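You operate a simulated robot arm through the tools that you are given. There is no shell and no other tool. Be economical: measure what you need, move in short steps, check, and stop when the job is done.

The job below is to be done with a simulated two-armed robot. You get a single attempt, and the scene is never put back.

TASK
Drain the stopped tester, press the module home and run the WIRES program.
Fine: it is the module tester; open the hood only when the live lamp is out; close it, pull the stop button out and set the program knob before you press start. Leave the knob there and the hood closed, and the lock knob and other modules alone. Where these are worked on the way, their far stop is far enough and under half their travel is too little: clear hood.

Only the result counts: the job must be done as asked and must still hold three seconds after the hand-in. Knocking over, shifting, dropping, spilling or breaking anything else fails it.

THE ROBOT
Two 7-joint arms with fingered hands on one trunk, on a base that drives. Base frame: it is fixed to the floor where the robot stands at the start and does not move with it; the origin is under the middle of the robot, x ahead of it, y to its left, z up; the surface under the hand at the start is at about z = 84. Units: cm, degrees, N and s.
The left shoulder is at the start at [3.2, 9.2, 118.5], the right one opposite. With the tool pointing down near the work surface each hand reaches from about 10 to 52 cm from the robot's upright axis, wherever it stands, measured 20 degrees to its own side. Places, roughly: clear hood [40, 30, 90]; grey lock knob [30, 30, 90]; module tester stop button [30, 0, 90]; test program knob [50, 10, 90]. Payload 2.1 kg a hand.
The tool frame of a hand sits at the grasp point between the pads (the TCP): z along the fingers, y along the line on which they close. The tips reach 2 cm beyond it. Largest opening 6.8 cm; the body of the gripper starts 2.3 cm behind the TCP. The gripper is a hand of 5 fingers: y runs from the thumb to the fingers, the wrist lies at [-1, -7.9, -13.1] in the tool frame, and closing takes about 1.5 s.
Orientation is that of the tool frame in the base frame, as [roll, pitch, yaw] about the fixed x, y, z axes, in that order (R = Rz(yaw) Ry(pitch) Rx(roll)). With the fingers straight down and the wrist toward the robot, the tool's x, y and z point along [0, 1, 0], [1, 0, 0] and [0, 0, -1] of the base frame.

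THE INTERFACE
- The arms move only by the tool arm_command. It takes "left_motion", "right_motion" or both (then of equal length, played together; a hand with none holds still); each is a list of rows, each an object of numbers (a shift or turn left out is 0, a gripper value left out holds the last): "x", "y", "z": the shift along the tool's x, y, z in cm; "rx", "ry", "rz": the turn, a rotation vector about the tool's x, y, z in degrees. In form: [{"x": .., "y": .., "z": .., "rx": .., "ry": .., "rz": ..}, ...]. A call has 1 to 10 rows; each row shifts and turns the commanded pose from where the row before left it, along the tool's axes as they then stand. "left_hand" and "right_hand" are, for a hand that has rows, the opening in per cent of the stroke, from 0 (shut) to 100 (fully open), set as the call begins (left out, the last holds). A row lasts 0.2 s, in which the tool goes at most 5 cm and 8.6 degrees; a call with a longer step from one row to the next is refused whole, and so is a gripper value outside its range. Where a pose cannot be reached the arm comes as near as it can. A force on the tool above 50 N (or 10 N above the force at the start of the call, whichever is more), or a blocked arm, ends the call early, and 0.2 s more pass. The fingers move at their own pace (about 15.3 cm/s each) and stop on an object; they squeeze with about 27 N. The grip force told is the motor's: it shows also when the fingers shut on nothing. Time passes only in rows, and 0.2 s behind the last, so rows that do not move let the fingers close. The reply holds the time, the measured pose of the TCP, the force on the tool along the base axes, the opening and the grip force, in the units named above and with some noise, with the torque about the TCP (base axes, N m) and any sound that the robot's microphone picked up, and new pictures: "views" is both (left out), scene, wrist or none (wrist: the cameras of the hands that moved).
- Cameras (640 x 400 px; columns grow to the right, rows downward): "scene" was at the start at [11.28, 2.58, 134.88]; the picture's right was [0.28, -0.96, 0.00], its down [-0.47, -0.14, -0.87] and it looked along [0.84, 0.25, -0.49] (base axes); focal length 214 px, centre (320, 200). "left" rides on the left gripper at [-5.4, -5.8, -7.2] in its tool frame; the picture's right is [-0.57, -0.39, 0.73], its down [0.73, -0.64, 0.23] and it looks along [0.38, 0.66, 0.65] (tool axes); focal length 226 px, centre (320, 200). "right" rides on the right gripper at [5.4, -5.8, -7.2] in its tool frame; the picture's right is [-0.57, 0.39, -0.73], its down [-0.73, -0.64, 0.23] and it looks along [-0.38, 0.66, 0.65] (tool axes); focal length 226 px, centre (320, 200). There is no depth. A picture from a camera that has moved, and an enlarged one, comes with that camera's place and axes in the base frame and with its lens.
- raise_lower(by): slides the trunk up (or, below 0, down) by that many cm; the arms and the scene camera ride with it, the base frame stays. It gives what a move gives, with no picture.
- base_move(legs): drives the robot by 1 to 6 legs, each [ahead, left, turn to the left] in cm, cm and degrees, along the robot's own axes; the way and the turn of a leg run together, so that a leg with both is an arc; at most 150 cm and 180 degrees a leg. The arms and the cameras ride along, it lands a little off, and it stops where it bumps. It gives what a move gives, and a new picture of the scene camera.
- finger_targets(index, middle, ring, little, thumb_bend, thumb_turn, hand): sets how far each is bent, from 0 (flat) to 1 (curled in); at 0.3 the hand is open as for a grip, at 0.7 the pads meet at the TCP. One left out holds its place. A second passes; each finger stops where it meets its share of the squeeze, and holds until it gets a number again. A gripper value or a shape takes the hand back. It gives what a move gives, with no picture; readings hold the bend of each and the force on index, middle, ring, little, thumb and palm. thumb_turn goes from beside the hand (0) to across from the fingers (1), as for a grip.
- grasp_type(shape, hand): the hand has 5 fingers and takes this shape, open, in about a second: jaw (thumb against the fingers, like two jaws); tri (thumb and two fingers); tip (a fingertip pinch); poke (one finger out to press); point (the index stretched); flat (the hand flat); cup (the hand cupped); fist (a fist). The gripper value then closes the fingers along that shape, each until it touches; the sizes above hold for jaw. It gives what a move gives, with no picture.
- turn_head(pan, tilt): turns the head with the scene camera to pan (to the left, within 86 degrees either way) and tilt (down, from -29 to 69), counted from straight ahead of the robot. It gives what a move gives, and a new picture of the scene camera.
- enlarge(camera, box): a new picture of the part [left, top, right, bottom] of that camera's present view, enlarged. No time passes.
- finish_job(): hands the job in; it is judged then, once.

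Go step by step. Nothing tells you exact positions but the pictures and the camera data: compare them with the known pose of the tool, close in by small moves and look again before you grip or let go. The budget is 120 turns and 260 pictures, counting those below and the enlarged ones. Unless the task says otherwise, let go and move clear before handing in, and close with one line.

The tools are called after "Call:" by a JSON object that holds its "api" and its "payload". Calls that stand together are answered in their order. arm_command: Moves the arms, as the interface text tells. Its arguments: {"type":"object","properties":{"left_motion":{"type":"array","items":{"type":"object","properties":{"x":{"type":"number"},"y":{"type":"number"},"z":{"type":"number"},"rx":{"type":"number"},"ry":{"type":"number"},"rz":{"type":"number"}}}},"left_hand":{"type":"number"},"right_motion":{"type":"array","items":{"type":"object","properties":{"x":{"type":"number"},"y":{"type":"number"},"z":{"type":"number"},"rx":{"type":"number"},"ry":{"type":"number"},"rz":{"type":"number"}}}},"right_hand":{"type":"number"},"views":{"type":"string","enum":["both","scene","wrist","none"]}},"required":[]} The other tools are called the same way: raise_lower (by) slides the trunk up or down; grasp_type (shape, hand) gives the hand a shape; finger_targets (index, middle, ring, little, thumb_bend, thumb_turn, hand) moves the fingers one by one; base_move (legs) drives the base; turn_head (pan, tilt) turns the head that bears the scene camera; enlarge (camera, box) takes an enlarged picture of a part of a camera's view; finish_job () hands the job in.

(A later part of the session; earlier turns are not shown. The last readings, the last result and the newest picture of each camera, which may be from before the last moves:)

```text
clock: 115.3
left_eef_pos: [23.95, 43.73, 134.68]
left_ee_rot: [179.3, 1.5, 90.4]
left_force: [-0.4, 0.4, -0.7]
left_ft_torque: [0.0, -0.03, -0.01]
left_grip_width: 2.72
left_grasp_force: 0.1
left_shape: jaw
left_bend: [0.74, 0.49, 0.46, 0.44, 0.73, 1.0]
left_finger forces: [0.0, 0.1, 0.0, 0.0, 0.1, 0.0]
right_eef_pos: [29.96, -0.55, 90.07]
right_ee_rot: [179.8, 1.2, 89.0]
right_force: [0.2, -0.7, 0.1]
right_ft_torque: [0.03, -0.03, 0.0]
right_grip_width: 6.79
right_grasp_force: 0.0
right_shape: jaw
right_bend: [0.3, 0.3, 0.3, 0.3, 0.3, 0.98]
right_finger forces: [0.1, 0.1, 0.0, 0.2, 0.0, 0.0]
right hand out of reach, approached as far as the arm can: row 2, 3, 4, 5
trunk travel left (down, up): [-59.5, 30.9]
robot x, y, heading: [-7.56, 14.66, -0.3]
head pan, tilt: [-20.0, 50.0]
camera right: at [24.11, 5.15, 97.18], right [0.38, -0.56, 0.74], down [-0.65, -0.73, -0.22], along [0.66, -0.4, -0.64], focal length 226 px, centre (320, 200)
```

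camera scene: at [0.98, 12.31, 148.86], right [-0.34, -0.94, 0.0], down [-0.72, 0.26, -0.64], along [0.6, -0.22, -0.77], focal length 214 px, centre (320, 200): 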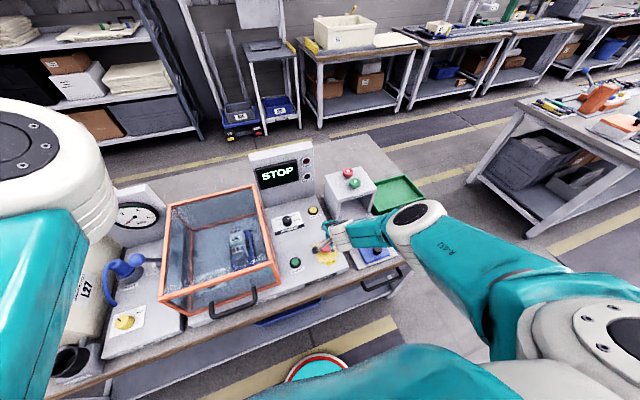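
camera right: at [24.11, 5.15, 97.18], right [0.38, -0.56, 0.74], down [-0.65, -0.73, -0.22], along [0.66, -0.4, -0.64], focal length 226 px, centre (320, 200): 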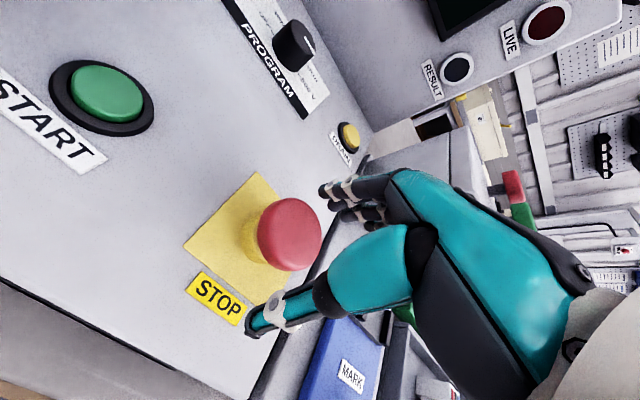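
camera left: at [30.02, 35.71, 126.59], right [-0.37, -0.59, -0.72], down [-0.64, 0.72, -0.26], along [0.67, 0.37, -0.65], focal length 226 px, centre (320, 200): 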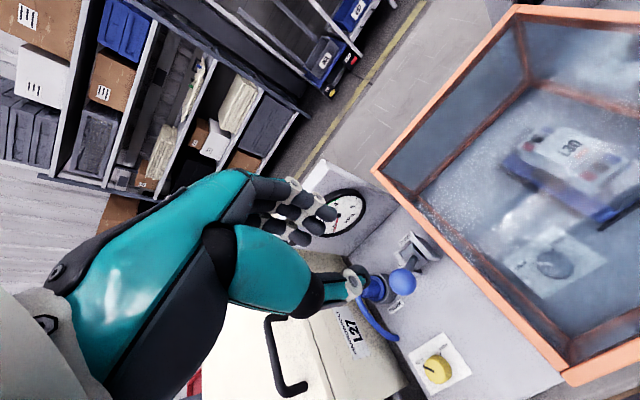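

Trunk is too high; raise the hand, lower the trunk.

Call:
{"api": "arm_command", "payload": {"right_motion": [{"z": -4, "y": 0.7}, {"z": -4}], "views": "none"}}

Call:
{"api": "raise_lower", "payload": {"by": -7}}

Call:
{"api": "arm_command", "payload": {"right_motion": [{"z": -4}], "views": "none"}}

Call:
{"api": "raise_lower", "payload": {"by": -5}}

Call:
{"api": "enlarge", "payload": {"camera": "right", "box": [140, 120, 440, 360]}}

```text
clock: 115.9
left_eef_pos: [23.92, 43.67, 134.75]
left_ee_rot: [179.3, 1.4, 90.4]
left_force: [0.0, -0.1, -0.2]
left_ft_torque: [0.0, 0.02, 0.0]
left_grip_width: 2.72
left_grasp_force: 0.0
left_shape: jaw
left_bend: [0.74, 0.49, 0.46, 0.44, 0.73, 1.0]
left_finger forces: [0.0, 0.0, 0.0, 0.0, 0.0, 0.0]
right_eef_pos: [30.5, -0.21, 97.93]
right_ee_rot: [179.9, 1.3, 88.9]
right_force: [-0.3, -0.8, -1.2]
right_ft_torque: [-0.01, -0.03, -0.01]
right_grip_width: 6.79
right_grasp_force: 0.1
right_shape: jaw
right_bend: [0.3, 0.3, 0.3, 0.3, 0.3, 0.98]
right_finger forces: [0.0, 0.1, 0.0, 0.1, 0.0, 0.0]
trunk travel left (down, up): [-59.5, 30.9]
robot x, y, heading: [-7.71, 14.96, -0.5]
head pan, tilt: [-20.0, 50.0]
```

```text
clock: 117.0
left_eef_pos: [23.85, 43.77, 127.58]
left_ee_rot: [179.3, 1.4, 90.3]
left_force: [0.1, 0.7, -0.1]
left_ft_torque: [-0.02, 0.01, 0.0]
left_grip_width: 2.72
left_grasp_force: 0.1
left_shape: jaw
left_bend: [0.74, 0.49, 0.46, 0.44, 0.73, 1.0]
left_finger forces: [0.1, 0.0, 0.1, 0.0, 0.0, 0.0]
right_eef_pos: [30.62, -0.38, 91.13]
right_ee_rot: [179.9, 1.2, 89.0]
right_force: [0.7, -0.3, 0.5]
right_ft_torque: [0.01, 0.0, 0.03]
right_grip_width: 6.78
right_grasp_force: 0.1
right_shape: jaw
right_bend: [0.3, 0.3, 0.3, 0.3, 0.3, 0.98]
right_finger forces: [0.0, 0.0, 0.0, 0.1, 0.0, 0.0]
trunk travel left (down, up): [-52.5, 37.9]
robot x, y, heading: [-7.67, 15.03, -0.2]
head pan, tilt: [-20.0, 50.0]
```

```text
clock: 117.4
left_eef_pos: [23.87, 43.77, 127.65]
left_ee_rot: [179.3, 1.4, 90.3]
left_force: [0.2, 0.4, -1.0]
left_ft_torque: [0.02, -0.03, -0.02]
left_grip_width: 2.72
left_grasp_force: 0.1
left_shape: jaw
left_bend: [0.74, 0.49, 0.46, 0.44, 0.73, 1.0]
left_finger forces: [0.0, 0.1, 0.0, 0.1, 0.0, 0.0]
right_eef_pos: [30.48, -0.44, 95.18]
right_ee_rot: [179.9, 1.2, 89.1]
right_force: [-0.3, -0.8, -0.1]
right_ft_torque: [-0.03, 0.0, -0.02]
right_grip_width: 6.78
right_grasp_force: 0.1
right_shape: jaw
right_bend: [0.3, 0.3, 0.3, 0.3, 0.3, 0.98]
right_finger forces: [0.0, 0.0, 0.0, 0.0, 0.0, 0.0]
trunk travel left (down, up): [-52.5, 37.9]
robot x, y, heading: [-7.95, 15.26, -0.2]
head pan, tilt: [-20.0, 50.0]
```

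```text
clock: 118.3
left_eef_pos: [23.97, 43.68, 122.72]
left_ee_rot: [179.3, 1.4, 90.3]
left_force: [-0.4, -0.2, 0.4]
left_ft_torque: [-0.02, -0.02, 0.0]
left_grip_width: 2.74
left_grasp_force: 0.0
left_shape: jaw
left_bend: [0.74, 0.49, 0.46, 0.44, 0.73, 1.0]
left_finger forces: [0.0, 0.0, 0.1, 0.0, 0.0, 0.1]
right_eef_pos: [30.47, -0.15, 90.1]
right_ee_rot: [-180.0, 1.2, 89.0]
right_force: [0.7, -0.8, -0.1]
right_ft_torque: [-0.02, 0.01, 0.01]
right_grip_width: 6.76
right_grasp_force: 0.0
right_shape: jaw
right_bend: [0.3, 0.3, 0.3, 0.3, 0.3, 0.98]
right_finger forces: [0.1, 0.0, 0.0, 0.0, 0.1, 0.1]
trunk travel left (down, up): [-47.5, 42.9]
robot x, y, heading: [-7.61, 14.91, -0.0]
head pan, tilt: [-20.0, 50.0]
```

```text
1.67 times, centred on (290, 240) of right
camera zoom: at [24.84, 5.45, 97.26], right [0.38, -0.56, 0.74], down [-0.65, -0.73, -0.22], along [0.66, -0.4, -0.64], focal length 377 px, centre (370, 133)
```

zoom: 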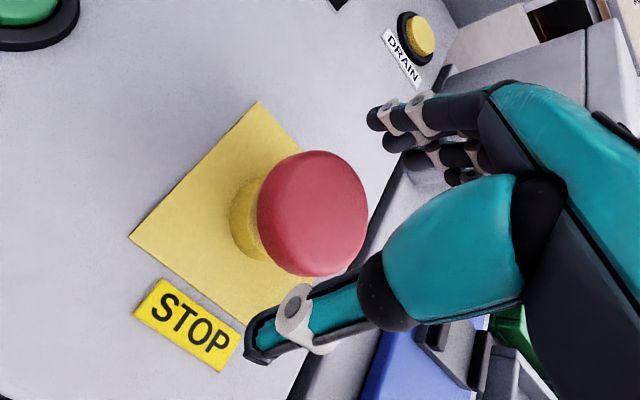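

Call:
{"api": "arm_command", "payload": {"right_motion": [{"z": 1.2}, {"z": 1}, {"z": 0.8}, {"z": 0.3}], "views": "none"}}

Call:
{"api": "enlarge", "payload": {"camera": "right", "box": [140, 120, 440, 360]}}

```text
clock: 119.3
left_eef_pos: [23.83, 43.76, 122.7]
left_ee_rot: [179.3, 1.4, 90.3]
left_force: [0.1, -0.3, -0.3]
left_ft_torque: [0.0, -0.02, -0.01]
left_grip_width: 2.74
left_grasp_force: 0.0
left_shape: jaw
left_bend: [0.74, 0.49, 0.46, 0.44, 0.73, 1.0]
left_finger forces: [0.1, 0.1, 0.1, 0.0, 0.0, 0.1]
right_eef_pos: [30.52, -0.13, 86.81]
right_ee_rot: [180.0, 1.2, 89.0]
right_force: [0.5, -0.4, -0.8]
right_ft_torque: [0.02, -0.02, -0.01]
right_grip_width: 6.8
right_grasp_force: 0.0
right_shape: jaw
right_bend: [0.3, 0.3, 0.3, 0.3, 0.3, 0.98]
right_finger forces: [0.0, 0.0, 0.0, 0.0, 0.1, 0.0]
trunk travel left (down, up): [-47.5, 42.9]
robot x, y, heading: [-7.25, 14.44, -0.1]
head pan, tilt: [-20.0, 50.0]
```

```text
1.67 times, centred on (290, 240) of right
camera zoom: at [24.89, 5.52, 93.94], right [0.38, -0.56, 0.74], down [-0.65, -0.73, -0.22], along [0.66, -0.4, -0.64], focal length 377 px, centre (370, 133)
```

zoom: 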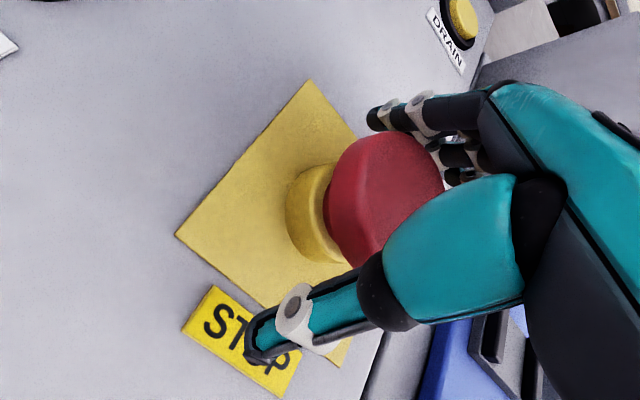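

Head is well inside the grasp. Close and pull up.

Call:
{"api": "arm_command", "payload": {"right_motion": [{}, {}, {}, {}, {}, {}, {}, {}], "right_hand": 0, "views": "none"}}

Call:
{"api": "arm_command", "payload": {"right_motion": [{"z": -0.4}, {"z": -0.4}, {"z": -0.4}, {"z": -0.4}], "views": "wrist"}}

```text
clock: 121.1
left_eef_pos: [23.91, 43.71, 122.64]
left_ee_rot: [179.3, 1.4, 90.3]
left_force: [-0.9, 0.2, 0.9]
left_ft_torque: [0.03, 0.0, -0.01]
left_grip_width: 2.74
left_grasp_force: 0.1
left_shape: jaw
left_bend: [0.74, 0.49, 0.46, 0.44, 0.73, 1.0]
left_finger forces: [0.0, 0.1, 0.1, 0.0, 0.0, 0.1]
right_eef_pos: [30.51, -0.09, 86.96]
right_ee_rot: [179.9, 1.2, 89.0]
right_force: [-6.5, 2.7, 0.1]
right_ft_torque: [0.05, 0.15, 0.05]
right_grip_width: 2.74
right_grasp_force: 27.1
right_shape: jaw
right_bend: [0.75, 0.46, 0.52, 0.48, 0.77, 1.0]
right_finger forces: [12.2, 6.5, 2.9, 0.0, 27.9, 0.0]
trunk travel left (down, up): [-47.5, 42.9]
robot x, y, heading: [-7.42, 15.05, -0.3]
head pan, tilt: [-20.0, 50.0]
```

```text
clock: 122.1
left_eef_pos: [24.22, 43.79, 122.56]
left_ee_rot: [179.5, 1.6, 90.4]
left_force: [1.9, -0.9, -0.3]
left_ft_torque: [0.0, 0.0, 0.0]
left_grip_width: 2.73
left_grasp_force: 0.1
left_shape: jaw
left_bend: [0.74, 0.49, 0.46, 0.44, 0.73, 1.0]
left_finger forces: [0.0, 0.0, 0.0, 0.1, 0.0, 0.0]
right_eef_pos: [30.43, -0.13, 87.88]
right_ee_rot: [-179.0, 1.4, 89.1]
right_force: [-1.3, 6.5, -33.5]
right_ft_torque: [0.01, -0.15, 0.12]
right_grip_width: 2.54
right_grasp_force: 26.7
right_shape: jaw
right_bend: [0.75, 0.47, 0.51, 0.48, 0.76, 0.97]
right_finger forces: [17.2, 6.2, 4.6, 0.0, 30.3, 0.0]
trunk travel left (down, up): [-47.5, 42.9]
robot x, y, heading: [-7.48, 15.1, -0.2]
head pan, tilt: [-20.0, 50.0]
heard: click
stopped in row 4 (right hand): the force on the tool passed its limit at 51 N (the readings are from after the stop); the commanded pose is now the measured one
camera right: at [24.75, 5.51, 95.07], right [0.39, -0.56, 0.73], down [-0.66, -0.73, -0.2], along [0.65, -0.4, -0.65], focal length 226 px, centre (320, 200)
```

right: 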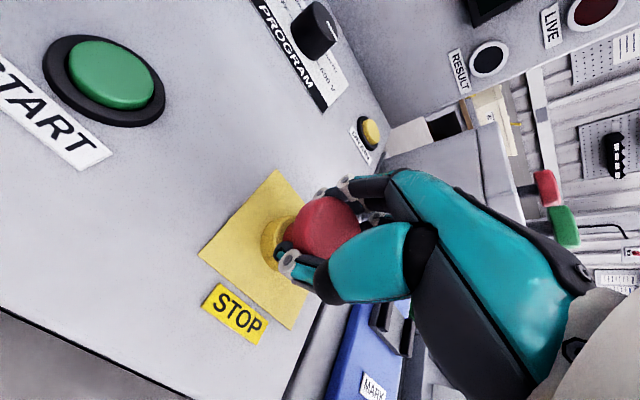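

Click heard: STOP pulled out. Open and look at the display.

Call:
{"api": "arm_command", "payload": {"right_motion": [{"z": 0.3}, {}, {}, {}, {"z": -3}, {"z": -4}, {"z": -4}], "right_hand": 100, "views": "both"}}

Call:
{"api": "enlarge", "payload": {"camera": "scene", "box": [140, 120, 380, 320]}}

```text
clock: 123.7
left_eef_pos: [23.9, 43.73, 122.74]
left_ee_rot: [179.3, 1.5, 90.4]
left_force: [-0.3, 0.1, -1.0]
left_ft_torque: [-0.01, -0.02, -0.01]
left_grip_width: 2.75
left_grasp_force: 0.1
left_shape: jaw
left_bend: [0.74, 0.49, 0.46, 0.44, 0.73, 1.0]
left_finger forces: [0.0, 0.0, 0.0, 0.0, 0.0, 0.1]
right_eef_pos: [30.75, 0.1, 99.2]
right_ee_rot: [-179.6, 1.3, 89.0]
right_force: [-0.4, 0.1, 0.0]
right_ft_torque: [-0.02, 0.01, 0.0]
right_grip_width: 6.79
right_grasp_force: 0.0
right_shape: jaw
right_bend: [0.3, 0.3, 0.3, 0.3, 0.3, 0.98]
right_finger forces: [0.0, 0.0, 0.0, 0.1, 0.0, 0.0]
trunk travel left (down, up): [-47.5, 42.9]
robot x, y, heading: [-7.53, 15.21, -0.2]
head pan, tilt: [-20.0, 50.0]
camera scene: at [1.74, 12.3, 136.82], right [-0.34, -0.94, 0.0], down [-0.72, 0.26, -0.64], along [0.6, -0.22, -0.77], focal length 214 px, centre (320, 200)
camera right: at [24.94, 5.8, 106.19], right [0.38, -0.56, 0.74], down [-0.65, -0.73, -0.21], along [0.65, -0.4, -0.64], focal length 226 px, centre (320, 200)
```

scene: 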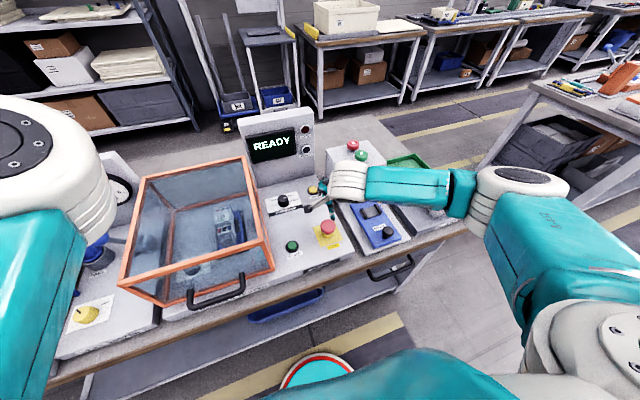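
right: 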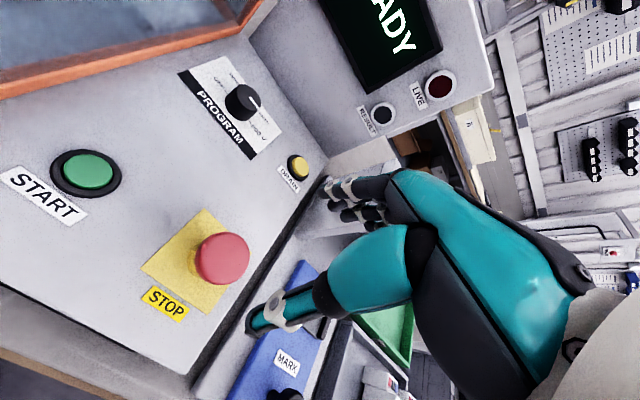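

```text
2.00 times, centred on (260, 220) of scene
camera zoom: at [1.74, 12.3, 136.82], right [-0.34, -0.94, 0.0], down [-0.72, 0.26, -0.64], along [0.6, -0.22, -0.77], focal length 429 px, centre (440, 160)
```

zoom: 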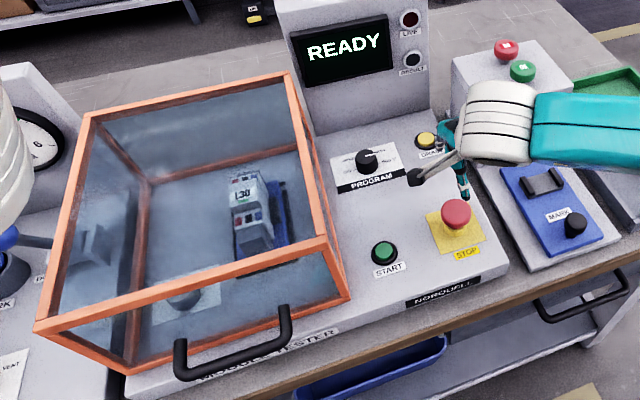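

READY is shown, hood closed. Now the program knob (45.6, 8.2): pointer at 500 V (−y); WIRES is 120° counter-clockwise (steps of 60°). Approach it.

Call:
{"api": "arm_command", "payload": {"right_motion": [{"x": 4, "z": -2}, {"x": 3.8, "z": -2}], "views": "none"}}

Call:
{"api": "base_move", "payload": {"legs": [[10, 0, 0]]}}

Call:
{"api": "raise_lower", "payload": {"by": -5}}

Call:
{"api": "arm_command", "payload": {"right_motion": [{"y": 2.3}, {"y": 2.3}], "right_hand": 65, "views": "wrist"}}

```text
clock: 124.3
left_eef_pos: [23.82, 43.84, 122.62]
left_ee_rot: [179.2, 1.5, 90.3]
left_force: [0.3, 0.7, 0.8]
left_ft_torque: [0.0, -0.03, 0.0]
left_grip_width: 2.71
left_grasp_force: 0.1
left_shape: jaw
left_bend: [0.74, 0.49, 0.46, 0.44, 0.73, 1.0]
left_finger forces: [0.1, 0.1, 0.0, 0.0, 0.0, 0.1]
right_eef_pos: [30.67, 7.89, 102.73]
right_ee_rot: [-179.7, 1.3, 89.0]
right_force: [0.3, -0.1, 0.1]
right_ft_torque: [-0.02, 0.01, 0.01]
right_grip_width: 6.78
right_grasp_force: 0.1
right_shape: jaw
right_bend: [0.3, 0.3, 0.3, 0.3, 0.3, 0.98]
right_finger forces: [0.0, 0.1, 0.0, 0.0, 0.0, 0.1]
trunk travel left (down, up): [-47.5, 42.9]
robot x, y, heading: [-7.46, 14.95, -0.2]
head pan, tilt: [-20.0, 50.0]
```

```text
clock: 125.5
left_eef_pos: [34.05, 43.71, 122.65]
left_ee_rot: [179.4, 1.4, 90.5]
left_force: [-0.7, 0.3, -0.1]
left_ft_torque: [-0.01, 0.01, 0.01]
left_grip_width: 2.74
left_grasp_force: 0.1
left_shape: jaw
left_bend: [0.74, 0.49, 0.46, 0.44, 0.73, 1.0]
left_finger forces: [0.1, 0.0, 0.0, 0.0, 0.0, 0.0]
right_eef_pos: [40.92, 8.0, 102.63]
right_ee_rot: [-179.6, 1.2, 89.1]
right_force: [0.4, -0.4, -0.2]
right_ft_torque: [0.02, 0.01, 0.0]
right_grip_width: 6.76
right_grasp_force: 0.0
right_shape: jaw
right_bend: [0.3, 0.3, 0.3, 0.3, 0.3, 0.98]
right_finger forces: [0.0, 0.0, 0.0, 0.1, 0.1, 0.0]
trunk travel left (down, up): [-47.5, 42.9]
robot x, y, heading: [2.3, 14.99, -0.3]
head pan, tilt: [-20.0, 50.0]
camera scene: at [11.95, 12.29, 136.82], right [-0.34, -0.94, 0.0], down [-0.72, 0.26, -0.64], along [0.6, -0.22, -0.77], focal length 214 px, centre (320, 200)
```

scene: 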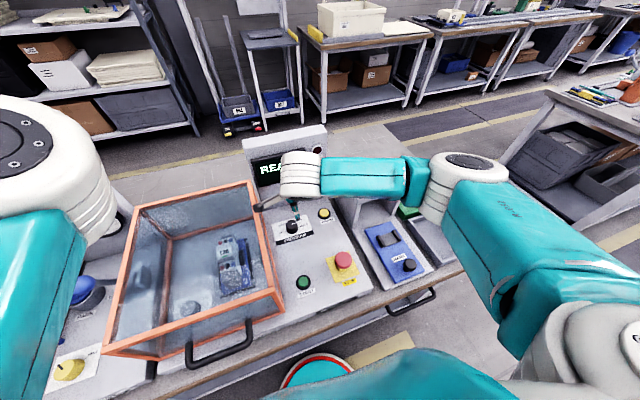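

```text
clock: 126.4
left_eef_pos: [33.95, 43.86, 117.66]
left_ee_rot: [179.3, 1.6, 90.3]
left_force: [-0.3, -0.5, 0.2]
left_ft_torque: [-0.02, -0.01, 0.0]
left_grip_width: 2.74
left_grasp_force: 0.1
left_shape: jaw
left_bend: [0.74, 0.49, 0.46, 0.44, 0.73, 1.0]
left_finger forces: [0.0, 0.0, 0.0, 0.0, 0.0, 0.0]
right_eef_pos: [40.83, 7.76, 97.65]
right_ee_rot: [-179.7, 1.3, 89.2]
right_force: [-1.4, 0.3, -0.1]
right_ft_torque: [0.0, -0.01, 0.0]
right_grip_width: 6.77
right_grasp_force: 0.1
right_shape: jaw
right_bend: [0.3, 0.3, 0.3, 0.3, 0.3, 0.98]
right_finger forces: [0.1, 0.0, 0.0, 0.0, 0.1, 0.0]
trunk travel left (down, up): [-42.5, 47.9]
robot x, y, heading: [2.74, 14.55, -0.0]
head pan, tilt: [-20.0, 50.0]
```

```text
clock: 127.0
left_eef_pos: [34.07, 43.71, 117.53]
left_ee_rot: [179.3, 1.5, 90.4]
left_force: [-0.6, -0.6, -1.1]
left_ft_torque: [0.0, 0.01, 0.01]
left_grip_width: 2.74
left_grasp_force: 0.1
left_shape: jaw
left_bend: [0.74, 0.49, 0.46, 0.44, 0.73, 1.0]
left_finger forces: [0.0, 0.0, 0.0, 0.0, 0.1, 0.0]
right_eef_pos: [45.69, 7.99, 97.77]
right_ee_rot: [-179.7, 1.3, 89.1]
right_force: [0.2, 0.5, -0.1]
right_ft_torque: [0.02, -0.01, -0.04]
right_grip_width: 4.45
right_grasp_force: 0.2
right_shape: jaw
right_bend: [0.28, 0.39, 0.36, 0.36, 0.63, 1.0]
right_finger forces: [0.1, 0.0, 0.0, 0.0, 0.0, 0.0]
trunk travel left (down, up): [-42.5, 47.9]
robot x, y, heading: [2.28, 14.67, -0.1]
head pan, tilt: [-20.0, 50.0]
camera right: at [39.9, 13.67, 104.86], right [0.38, -0.56, 0.74], down [-0.65, -0.73, -0.21], along [0.65, -0.4, -0.64], focal length 226 px, centre (320, 200)
```

right: 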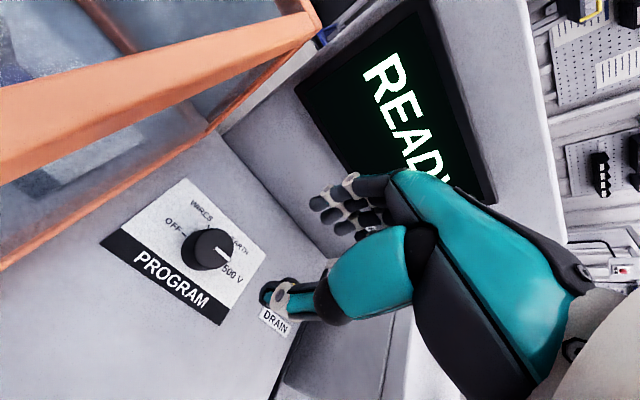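

Call:
{"api": "base_move", "payload": {"legs": [[2, 0, 0]]}}

Call:
{"api": "arm_command", "payload": {"right_motion": [{"y": -2.1}, {"rz": -8}, {"z": 3}, {"z": 2}], "views": "wrist"}}

```text
clock: 127.8
left_eef_pos: [36.09, 43.71, 117.64]
left_ee_rot: [179.3, 1.5, 90.4]
left_force: [0.1, 0.4, -0.9]
left_ft_torque: [-0.02, 0.05, 0.01]
left_grip_width: 2.71
left_grasp_force: 0.1
left_shape: jaw
left_bend: [0.74, 0.49, 0.46, 0.44, 0.73, 1.0]
left_finger forces: [0.0, 0.0, 0.0, 0.1, 0.0, 0.0]
right_eef_pos: [47.6, 8.02, 97.73]
right_ee_rot: [-179.5, 1.3, 89.0]
right_force: [-0.2, -0.2, 0.2]
right_ft_torque: [0.0, -0.04, -0.02]
right_grip_width: 4.44
right_grasp_force: 0.1
right_shape: jaw
right_bend: [0.28, 0.39, 0.36, 0.36, 0.63, 1.0]
right_finger forces: [0.0, 0.0, 0.0, 0.0, 0.0, 0.0]
trunk travel left (down, up): [-42.5, 47.9]
robot x, y, heading: [4.58, 15.05, -0.2]
head pan, tilt: [-20.0, 50.0]
camera scene: at [14.4, 12.29, 131.8], right [-0.34, -0.94, 0.0], down [-0.72, 0.26, -0.64], along [0.6, -0.22, -0.77], focal length 214 px, centre (320, 200)
```

scene: 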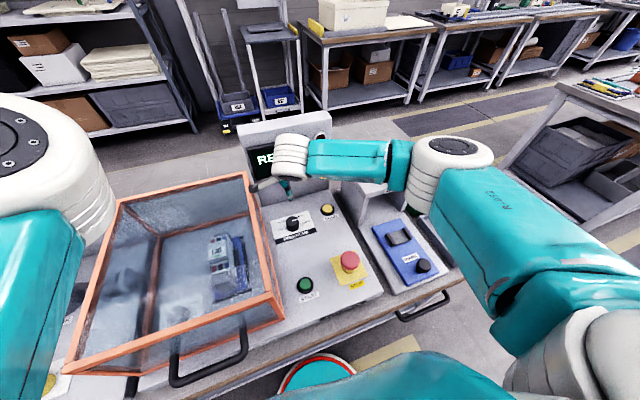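

```text
clock: 128.8
left_eef_pos: [36.01, 43.71, 117.76]
left_ee_rot: [179.3, 1.4, 90.5]
left_force: [0.2, 0.3, 0.0]
left_ft_torque: [-0.02, -0.01, 0.0]
left_grip_width: 2.72
left_grasp_force: 0.1
left_shape: jaw
left_bend: [0.74, 0.49, 0.46, 0.44, 0.73, 1.0]
left_finger forces: [0.0, 0.0, 0.0, 0.0, 0.0, 0.1]
right_eef_pos: [45.54, 7.83, 92.63]
right_ee_rot: [-179.4, 1.2, 97.2]
right_force: [-0.5, 0.5, 0.4]
right_ft_torque: [-0.02, 0.02, 0.02]
right_grip_width: 4.44
right_grasp_force: 0.1
right_shape: jaw
right_bend: [0.28, 0.39, 0.36, 0.36, 0.63, 1.0]
right_finger forces: [0.1, 0.0, 0.1, 0.0, 0.0, 0.1]
trunk travel left (down, up): [-42.5, 47.9]
robot x, y, heading: [4.47, 15.0, -0.1]
head pan, tilt: [-20.0, 50.0]
camera right: at [39.12, 12.64, 99.82], right [0.46, -0.5, 0.74], down [-0.55, -0.81, -0.21], along [0.7, -0.31, -0.64], focal length 226 px, centre (320, 200)
```

right: 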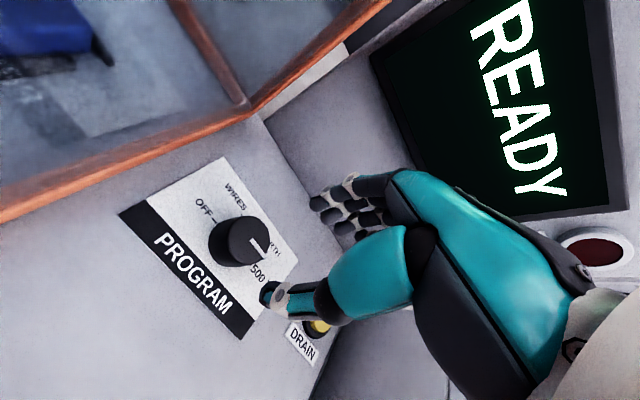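

Call:
{"api": "arm_command", "payload": {"right_motion": [{"x": 0.6}, {"z": 1.5}, {"z": 1.5}], "right_hand": 85, "views": "none"}}

Call:
{"api": "enlarge", "payload": {"camera": "right", "box": [140, 120, 440, 360]}}

```text
clock: 129.6
left_eef_pos: [36.09, 43.6, 117.7]
left_ee_rot: [179.3, 1.5, 90.3]
left_force: [0.1, 0.1, 0.2]
left_ft_torque: [-0.01, 0.03, 0.01]
left_grip_width: 2.72
left_grasp_force: 0.1
left_shape: jaw
left_bend: [0.74, 0.49, 0.46, 0.44, 0.73, 1.0]
left_finger forces: [0.0, 0.0, 0.2, 0.0, 0.0, 0.1]
right_eef_pos: [45.45, 8.25, 89.56]
right_ee_rot: [-179.4, 1.2, 97.0]
right_force: [-1.0, -0.6, -0.2]
right_ft_torque: [-0.02, 0.0, 0.04]
right_grip_width: 5.77
right_grasp_force: 0.1
right_shape: jaw
right_bend: [0.27, 0.33, 0.31, 0.32, 0.45, 0.99]
right_finger forces: [0.0, 0.0, 0.0, 0.1, 0.1, 0.0]
trunk travel left (down, up): [-42.5, 47.9]
robot x, y, heading: [4.53, 15.22, 0.1]
head pan, tilt: [-20.0, 50.0]
```

```text
1.67 times, centred on (290, 240) of right
camera zoom: at [39.06, 13.17, 96.79], right [0.46, -0.5, 0.74], down [-0.55, -0.81, -0.21], along [0.7, -0.31, -0.64], focal length 377 px, centre (370, 133)
```

zoom: 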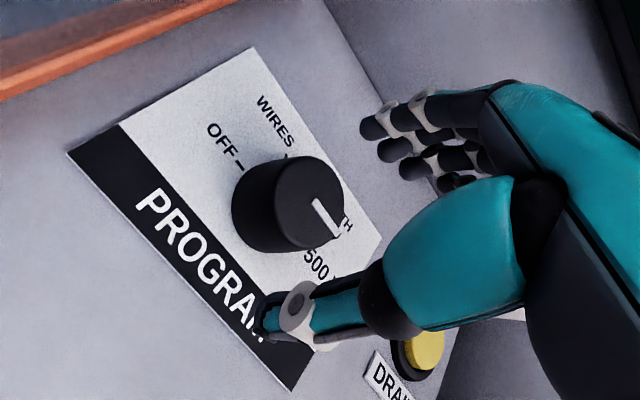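

Call:
{"api": "arm_command", "payload": {"right_motion": [{"x": 0.4, "z": 1.2}, {"z": 1.0}, {"z": 0.5}], "views": "none"}}

Call:
{"api": "arm_command", "payload": {"right_motion": [{}, {}, {}, {}, {}, {}, {}, {}], "right_hand": 0, "views": "wrist"}}

```text
clock: 130.4
left_eef_pos: [35.98, 43.69, 117.64]
left_ee_rot: [179.2, 1.5, 90.4]
left_force: [0.0, -0.1, 0.1]
left_ft_torque: [0.02, 0.0, 0.03]
left_grip_width: 2.73
left_grasp_force: 0.0
left_shape: jaw
left_bend: [0.74, 0.49, 0.46, 0.44, 0.73, 1.0]
left_finger forces: [0.0, 0.0, 0.1, 0.0, 0.1, 0.0]
right_eef_pos: [45.34, 8.85, 87.03]
right_ee_rot: [-179.6, 1.2, 96.9]
right_force: [0.7, -0.4, -0.2]
right_ft_torque: [0.01, 0.02, -0.03]
right_grip_width: 5.77
right_grasp_force: 0.0
right_shape: jaw
right_bend: [0.27, 0.33, 0.31, 0.32, 0.45, 0.99]
right_finger forces: [0.1, 0.0, 0.0, 0.1, 0.0, 0.0]
trunk travel left (down, up): [-42.5, 47.9]
robot x, y, heading: [4.82, 15.14, 0.1]
head pan, tilt: [-20.0, 50.0]
```

```text
clock: 132.2
left_eef_pos: [35.96, 43.75, 117.68]
left_ee_rot: [179.2, 1.5, 90.4]
left_force: [-0.3, 0.1, -0.4]
left_ft_torque: [0.04, 0.02, 0.01]
left_grip_width: 2.73
left_grasp_force: 0.0
left_shape: jaw
left_bend: [0.74, 0.49, 0.46, 0.44, 0.73, 1.0]
left_finger forces: [0.0, 0.1, 0.1, 0.0, 0.1, 0.0]
right_eef_pos: [45.34, 8.91, 86.96]
right_ee_rot: [-179.5, 1.2, 97.1]
right_force: [-2.6, 1.9, -1.8]
right_ft_torque: [0.07, 0.06, 0.07]
right_grip_width: 2.45
right_grasp_force: 27.0
right_shape: jaw
right_bend: [0.74, 0.42, 0.46, 0.45, 0.75, 1.0]
right_finger forces: [12.0, 6.9, 3.2, 0.0, 23.9, 0.0]
trunk travel left (down, up): [-42.5, 47.9]
robot x, y, heading: [4.68, 14.73, -0.2]
head pan, tilt: [-20.0, 50.0]
camera right: at [38.85, 13.69, 94.14], right [0.46, -0.5, 0.74], down [-0.55, -0.81, -0.21], along [0.7, -0.31, -0.64], focal length 226 px, centre (320, 200)
```

right: 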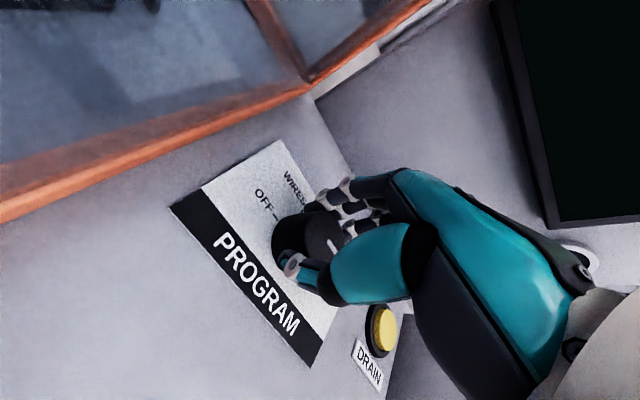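

Knob gripped. Rotate counter-clockwise in steps.

Call:
{"api": "arm_command", "payload": {"right_motion": [{"rz": -7}, {"rz": -7}, {"rz": -7}, {"rz": -7}, {"rz": -7}], "views": "wrist"}}

```text
clock: 133.4
left_eef_pos: [36.12, 43.68, 117.74]
left_ee_rot: [179.2, 1.5, 90.3]
left_force: [0.0, -0.2, 0.1]
left_ft_torque: [0.0, 0.02, 0.02]
left_grip_width: 2.74
left_grasp_force: 0.0
left_shape: jaw
left_bend: [0.74, 0.49, 0.46, 0.44, 0.73, 1.0]
left_finger forces: [0.0, 0.1, 0.1, 0.0, 0.0, 0.1]
right_eef_pos: [45.32, 8.56, 87.04]
right_ee_rot: [-179.0, 0.8, 132.1]
right_force: [-5.1, -9.1, -5.7]
right_ft_torque: [-0.14, 0.04, -0.07]
right_grip_width: 2.24
right_grasp_force: 26.9
right_shape: jaw
right_bend: [0.74, 0.45, 0.5, 0.45, 0.76, 0.97]
right_finger forces: [9.3, 5.8, 3.7, 0.1, 24.4, 0.1]
trunk travel left (down, up): [-42.5, 47.9]
robot x, y, heading: [4.6, 14.9, 0.0]
head pan, tilt: [-20.0, 50.0]
camera right: at [37.34, 8.84, 94.31], right [0.67, -0.14, 0.73], down [0.01, -0.98, -0.21], along [0.74, 0.15, -0.65], focal length 226 px, centre (320, 200)
```

right: 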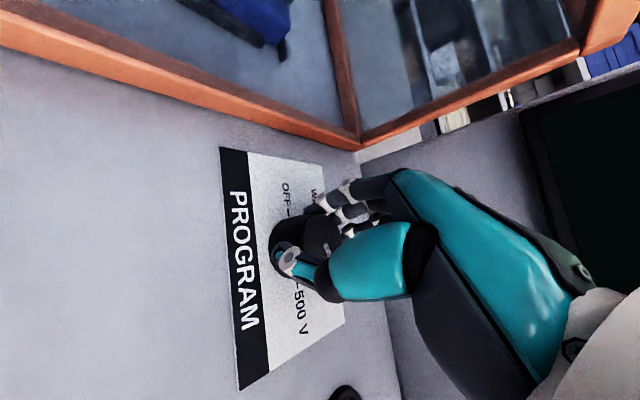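

Call:
{"api": "arm_command", "payload": {"right_motion": [{"rz": -7}, {"rz": -7}, {"rz": -7}, {"rz": -7}], "views": "wrist"}}

```text
clock: 134.4
left_eef_pos: [35.99, 43.7, 117.62]
left_ee_rot: [179.3, 1.4, 90.4]
left_force: [0.0, 0.3, 0.0]
left_ft_torque: [-0.01, -0.01, 0.05]
left_grip_width: 2.73
left_grasp_force: 0.1
left_shape: jaw
left_bend: [0.74, 0.49, 0.46, 0.44, 0.73, 1.0]
left_finger forces: [0.1, 0.1, 0.0, 0.1, 0.0, 0.0]
right_eef_pos: [41.33, 7.28, 88.91]
right_ee_rot: [-179.0, 0.1, 144.0]
right_force: [-0.2, 0.1, -0.5]
right_ft_torque: [0.03, -0.01, 0.01]
right_grip_width: 1.52
right_grasp_force: 27.1
right_shape: jaw
right_bend: [0.76, 0.55, 0.51, 0.45, 0.86, 1.0]
right_finger forces: [0.0, 0.1, 0.0, 0.0, 0.0, 0.1]
right hand out of reach, approached as far as the arm can: row 1, 2, 3, 4
trunk travel left (down, up): [-42.5, 47.9]
robot x, y, heading: [4.36, 14.72, -0.1]
head pan, tilt: [-20.0, 50.0]
camera right: at [33.55, 5.89, 96.14], right [0.69, -0.01, 0.72], down [0.21, -0.95, -0.22], along [0.69, 0.31, -0.66], focal length 226 px, centre (320, 200)
```

right: 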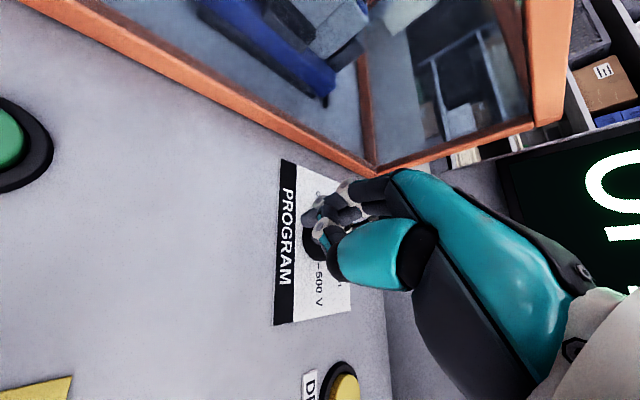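

The wrist ran out of range and slipped off. Lift and see where the pointer is.

Call:
{"api": "arm_command", "payload": {"right_motion": [{"z": -4}, {"z": -4, "rz": 8}, {"rz": 8}, {"rz": 8}, {"rz": 8}, {"rz": 8}], "right_hand": 85, "views": "wrist"}}

Call:
{"api": "enlarge", "payload": {"camera": "scene", "box": [260, 190, 360, 260]}}

```text
clock: 135.8
left_eef_pos: [35.95, 43.76, 117.79]
left_ee_rot: [179.4, 1.5, 90.4]
left_force: [0.5, -0.5, 0.3]
left_ft_torque: [-0.01, -0.02, 0.0]
left_grip_width: 2.75
left_grasp_force: 0.0
left_shape: jaw
left_bend: [0.74, 0.49, 0.46, 0.44, 0.73, 1.0]
left_finger forces: [0.0, 0.0, 0.0, 0.1, 0.0, 0.0]
right_eef_pos: [41.39, 7.73, 96.88]
right_ee_rot: [-179.5, 1.2, 104.5]
right_force: [0.2, -0.3, -0.1]
right_ft_torque: [-0.01, 0.02, 0.02]
right_grip_width: 5.76
right_grasp_force: 0.1
right_shape: jaw
right_bend: [0.27, 0.33, 0.31, 0.32, 0.45, 0.99]
right_finger forces: [0.1, 0.0, 0.0, 0.0, 0.1, 0.0]
trunk travel left (down, up): [-42.5, 47.9]
robot x, y, heading: [4.56, 15.39, -0.3]
head pan, tilt: [-20.0, 50.0]
camera right: at [34.47, 11.69, 103.97], right [0.52, -0.43, 0.74], down [-0.44, -0.88, -0.21], along [0.73, -0.21, -0.64], focal length 226 px, centre (320, 200)
```

right: 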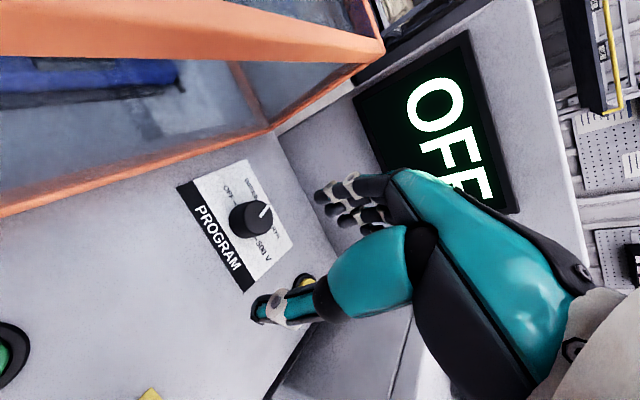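

```text
5.71 times, centred on (310, 225) of scene
camera zoom: at [14.35, 12.29, 131.8], right [-0.34, -0.94, 0.0], down [-0.72, 0.26, -0.64], along [0.6, -0.22, -0.77], focal length 1226 px, centre (377, 57)
```

zoom: 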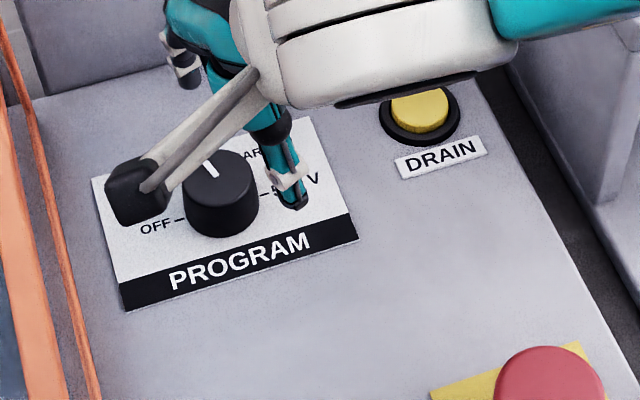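

Call:
{"api": "enlarge", "payload": {"camera": "right", "box": [170, 140, 310, 300]}}

Call:
{"api": "enlarge", "payload": {"camera": "scene", "box": [220, 90, 350, 190]}}

```text
2.50 times, centred on (240, 220) of right
camera zoom: at [34.47, 11.69, 103.97], right [0.52, -0.43, 0.74], down [-0.44, -0.88, -0.21], along [0.73, -0.21, -0.64], focal length 565 px, centre (520, 150)
```

zoom: 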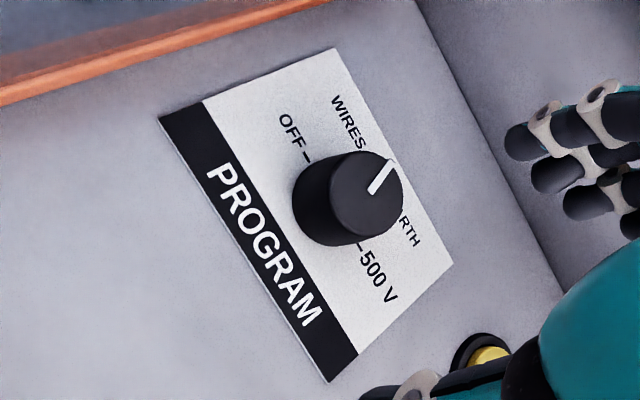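

```text
4.00 times, centred on (285, 140) of scene
camera zoom: at [14.35, 12.29, 131.8], right [-0.34, -0.94, 0.0], down [-0.72, 0.26, -0.64], along [0.6, -0.22, -0.77], focal length 858 px, centre (460, 440)
```

zoom: 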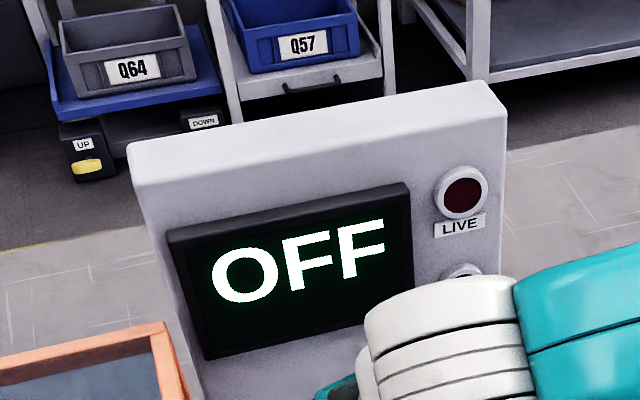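

No detents: the pointer is between programs (~112°), display shows OFF. Zoom for the WIRES tick.

Call:
{"api": "enlarge", "payload": {"camera": "right", "box": [220, 165, 290, 225]}}

```text
6.67 times, centred on (255, 195) of right
camera zoom: at [34.47, 11.69, 103.97], right [0.52, -0.43, 0.74], down [-0.44, -0.88, -0.21], along [0.73, -0.21, -0.64], focal length 1507 px, centre (753, 233)
```

zoom: 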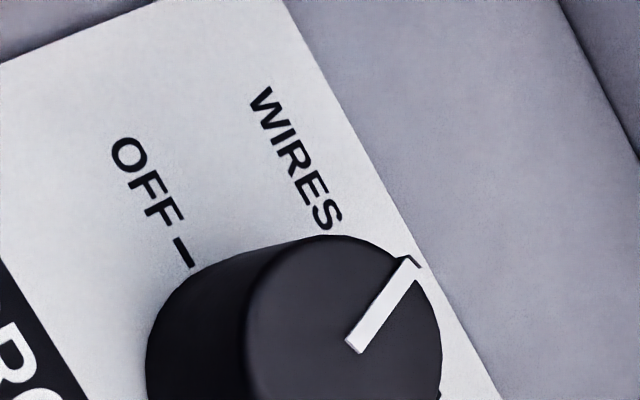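

WIRES should be at 120°, so about 8–9° more. Re-grip centred at (45.5, 8.5).

Call:
{"api": "arm_command", "payload": {"right_motion": [{"y": 2.1, "x": -0.1}, {"y": 2.05, "x": -0.1}, {"z": 3}, {"z": 3}, {"z": 2}], "views": "none"}}

Call:
{"api": "enlarge", "payload": {"camera": "right", "box": [140, 120, 440, 360]}}

```text
clock: 137.0
left_eef_pos: [36.05, 43.72, 117.71]
left_ee_rot: [179.3, 1.4, 90.3]
left_force: [0.0, -0.1, -0.6]
left_ft_torque: [0.01, 0.02, -0.04]
left_grip_width: 2.71
left_grasp_force: 0.3
left_shape: jaw
left_bend: [0.74, 0.49, 0.46, 0.44, 0.73, 1.0]
left_finger forces: [0.0, 0.1, 0.0, 0.0, 0.0, 0.0]
right_eef_pos: [45.47, 8.18, 88.66]
right_ee_rot: [-179.3, 1.3, 104.5]
right_force: [0.6, -0.5, 0.7]
right_ft_torque: [0.03, -0.01, -0.03]
right_grip_width: 5.76
right_grasp_force: 0.0
right_shape: jaw
right_bend: [0.27, 0.33, 0.31, 0.32, 0.45, 0.99]
right_finger forces: [0.0, 0.0, 0.0, 0.0, 0.1, 0.0]
trunk travel left (down, up): [-42.5, 47.9]
robot x, y, heading: [4.29, 15.05, -0.0]
head pan, tilt: [-20.0, 50.0]
```

```text
1.67 times, centred on (290, 240) of right
camera zoom: at [38.44, 12.2, 95.86], right [0.52, -0.43, 0.74], down [-0.43, -0.88, -0.21], along [0.73, -0.21, -0.64], focal length 377 px, centre (370, 133)
```

zoom: 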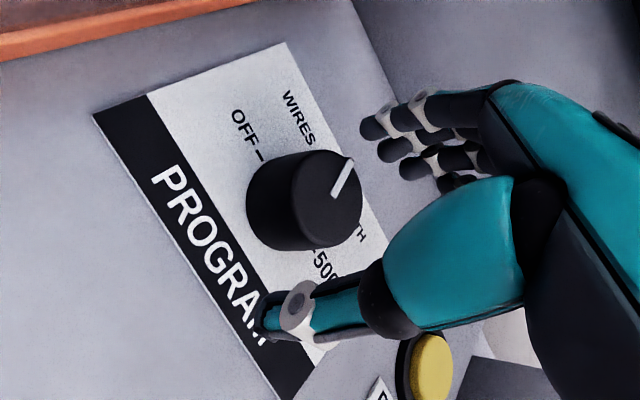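

Call:
{"api": "arm_command", "payload": {"right_motion": [{"x": 0.35, "z": 1}, {"z": 0.7}], "views": "none"}}

Call:
{"api": "arm_command", "payload": {"right_motion": [{}, {}, {}, {}, {}, {}, {}, {}], "right_hand": 0, "views": "none"}}

Call:
{"api": "arm_command", "payload": {"right_motion": [{"rz": -4.5}, {"rz": -4.5}, {}], "views": "both"}}

Call:
{"api": "enlarge", "payload": {"camera": "scene", "box": [220, 90, 350, 260]}}

```text
clock: 137.6
left_eef_pos: [36.0, 43.82, 117.62]
left_ee_rot: [179.4, 1.4, 90.4]
left_force: [-0.3, 0.3, 0.3]
left_ft_torque: [-0.02, 0.01, 0.0]
left_grip_width: 2.74
left_grasp_force: 0.1
left_shape: jaw
left_bend: [0.74, 0.49, 0.46, 0.44, 0.73, 1.0]
left_finger forces: [0.1, 0.0, 0.0, 0.0, 0.0, 0.1]
right_eef_pos: [45.26, 8.66, 86.99]
right_ee_rot: [-179.4, 1.3, 104.6]
right_force: [-0.1, -0.5, 0.2]
right_ft_torque: [0.02, -0.01, -0.01]
right_grip_width: 5.77
right_grasp_force: 0.0
right_shape: jaw
right_bend: [0.27, 0.33, 0.31, 0.32, 0.45, 0.99]
right_finger forces: [0.1, 0.0, 0.0, 0.1, 0.1, 0.1]
trunk travel left (down, up): [-42.5, 47.9]
robot x, y, heading: [4.31, 14.82, -0.1]
head pan, tilt: [-20.0, 50.0]
```

```text
clock: 139.4
left_eef_pos: [36.04, 43.76, 117.69]
left_ee_rot: [179.3, 1.4, 90.4]
left_force: [0.7, -0.3, 0.2]
left_ft_torque: [0.03, 0.02, 0.01]
left_grip_width: 2.75
left_grasp_force: 0.0
left_shape: jaw
left_bend: [0.74, 0.49, 0.46, 0.44, 0.73, 1.0]
left_finger forces: [0.0, 0.0, 0.1, 0.1, 0.1, 0.0]
right_eef_pos: [45.24, 8.61, 86.87]
right_ee_rot: [-179.4, 1.2, 104.6]
right_force: [-3.4, -1.0, -1.3]
right_ft_torque: [0.0, 0.08, 0.01]
right_grip_width: 2.46
right_grasp_force: 27.0
right_shape: jaw
right_bend: [0.74, 0.43, 0.49, 0.45, 0.76, 1.0]
right_finger forces: [11.3, 7.1, 2.8, 0.1, 24.3, 0.0]
trunk travel left (down, up): [-42.5, 47.9]
robot x, y, heading: [4.64, 14.93, 0.2]
head pan, tilt: [-20.0, 50.0]
```

```text
clock: 140.2
left_eef_pos: [35.95, 43.66, 117.77]
left_ee_rot: [179.3, 1.4, 90.3]
left_force: [0.1, 0.6, -0.8]
left_ft_torque: [0.0, -0.02, -0.01]
left_grip_width: 2.72
left_grasp_force: 0.1
left_shape: jaw
left_bend: [0.74, 0.49, 0.46, 0.44, 0.73, 1.0]
left_finger forces: [0.0, 0.0, 0.0, 0.0, 0.0, 0.1]
right_eef_pos: [45.33, 8.64, 87.1]
right_ee_rot: [-179.1, 1.2, 113.8]
right_force: [-5.3, -4.6, 1.7]
right_ft_torque: [-0.06, 0.09, -0.03]
right_grip_width: 2.44
right_grasp_force: 26.9
right_shape: jaw
right_bend: [0.74, 0.44, 0.5, 0.45, 0.75, 0.99]
right_finger forces: [11.1, 7.0, 2.5, 0.0, 26.2, 0.0]
trunk travel left (down, up): [-42.5, 47.9]
robot x, y, heading: [4.27, 15.35, 0.2]
head pan, tilt: [-20.0, 50.0]
camera scene: at [14.26, 12.24, 131.81], right [-0.34, -0.94, 0.0], down [-0.72, 0.26, -0.64], along [0.6, -0.22, -0.77], focal length 214 px, centre (320, 200)
camera right: at [37.83, 11.33, 94.16], right [0.58, -0.34, 0.73], down [-0.29, -0.93, -0.21], along [0.76, -0.1, -0.65], focal length 226 px, centre (320, 200)
```

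scene: 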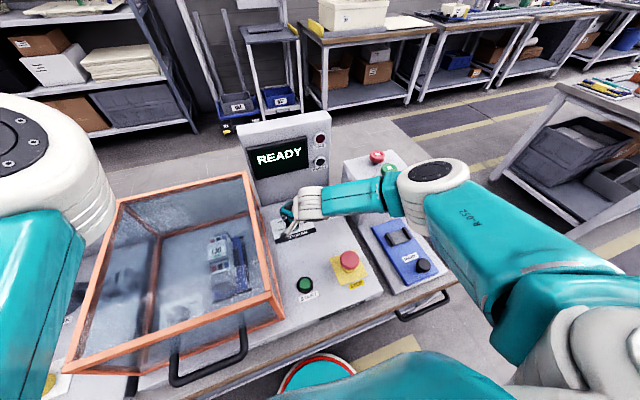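
right: 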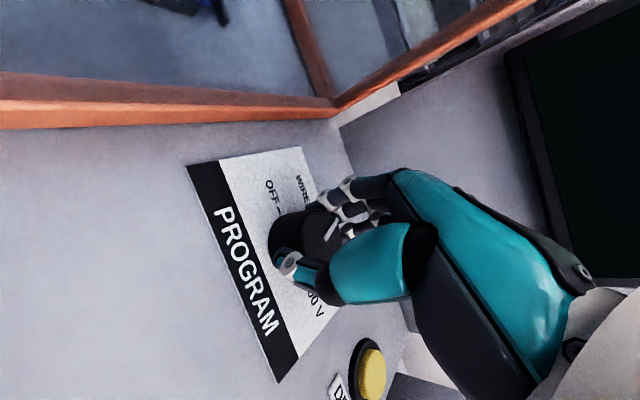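

```text
2.35 times, centred on (285, 175) of scene
camera zoom: at [14.26, 12.24, 131.81], right [-0.34, -0.94, 0.0], down [-0.72, 0.26, -0.64], along [0.6, -0.22, -0.77], focal length 505 px, centre (402, 259)
```

zoom: 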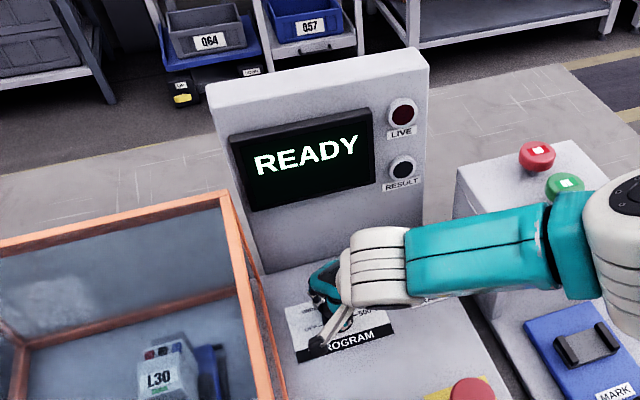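

READY again. Release, lift, and check the pointer.

Call:
{"api": "arm_command", "payload": {"right_motion": [{}, {}, {}, {"z": -3}, {"z": -4}, {"z": -3}], "right_hand": 90, "views": "both"}}

Call:
{"api": "enlarge", "payload": {"camera": "right", "box": [160, 130, 340, 300]}}

```text
clock: 141.6
left_eef_pos: [36.0, 43.71, 117.63]
left_ee_rot: [179.3, 1.6, 90.3]
left_force: [-1.0, 0.3, 0.6]
left_ft_torque: [0.0, 0.0, 0.0]
left_grip_width: 2.73
left_grasp_force: 0.2
left_shape: jaw
left_bend: [0.74, 0.49, 0.46, 0.44, 0.73, 1.0]
left_finger forces: [0.0, 0.0, 0.1, 0.1, 0.0, 0.0]
right_eef_pos: [45.66, 8.64, 97.11]
right_ee_rot: [-179.2, 1.2, 113.6]
right_force: [0.6, -0.2, 0.2]
right_ft_torque: [0.03, 0.01, -0.06]
right_grip_width: 6.13
right_grasp_force: 0.0
right_shape: jaw
right_bend: [0.28, 0.32, 0.31, 0.31, 0.38, 0.98]
right_finger forces: [0.0, 0.1, 0.0, 0.0, 0.0, 0.1]
trunk travel left (down, up): [-42.5, 47.9]
robot x, y, heading: [4.48, 14.96, -0.1]
head pan, tilt: [-20.0, 50.0]
camera scene: at [14.35, 12.29, 131.8], right [-0.34, -0.94, 0.0], down [-0.72, 0.26, -0.64], along [0.6, -0.22, -0.77], focal length 214 px, centre (320, 200)
camera right: at [38.16, 11.52, 104.15], right [0.59, -0.34, 0.73], down [-0.29, -0.93, -0.2], along [0.76, -0.09, -0.65], focal length 226 px, centre (320, 200)
```

scene: 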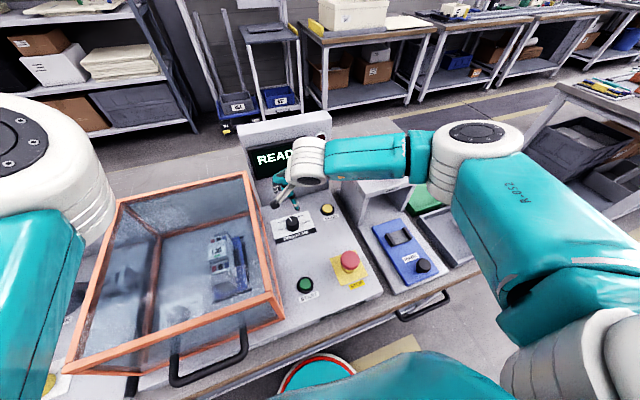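
right: 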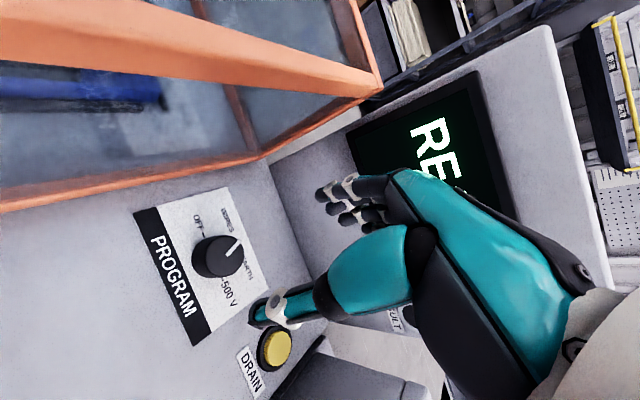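

```text
2.35 times, centred on (250, 215) of right
camera zoom: at [38.16, 11.52, 104.15], right [0.59, -0.34, 0.73], down [-0.29, -0.93, -0.2], along [0.76, -0.09, -0.65], focal length 532 px, centre (485, 165)
```

zoom: 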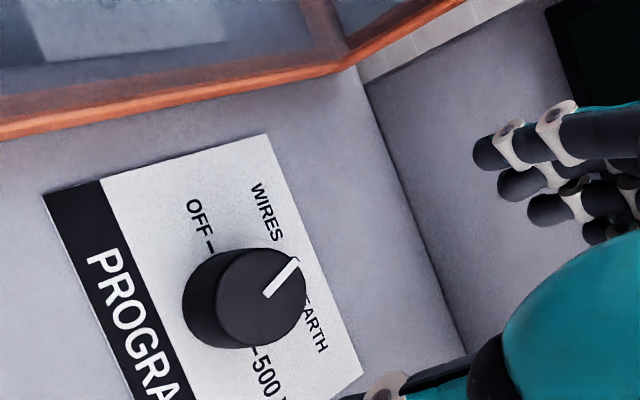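

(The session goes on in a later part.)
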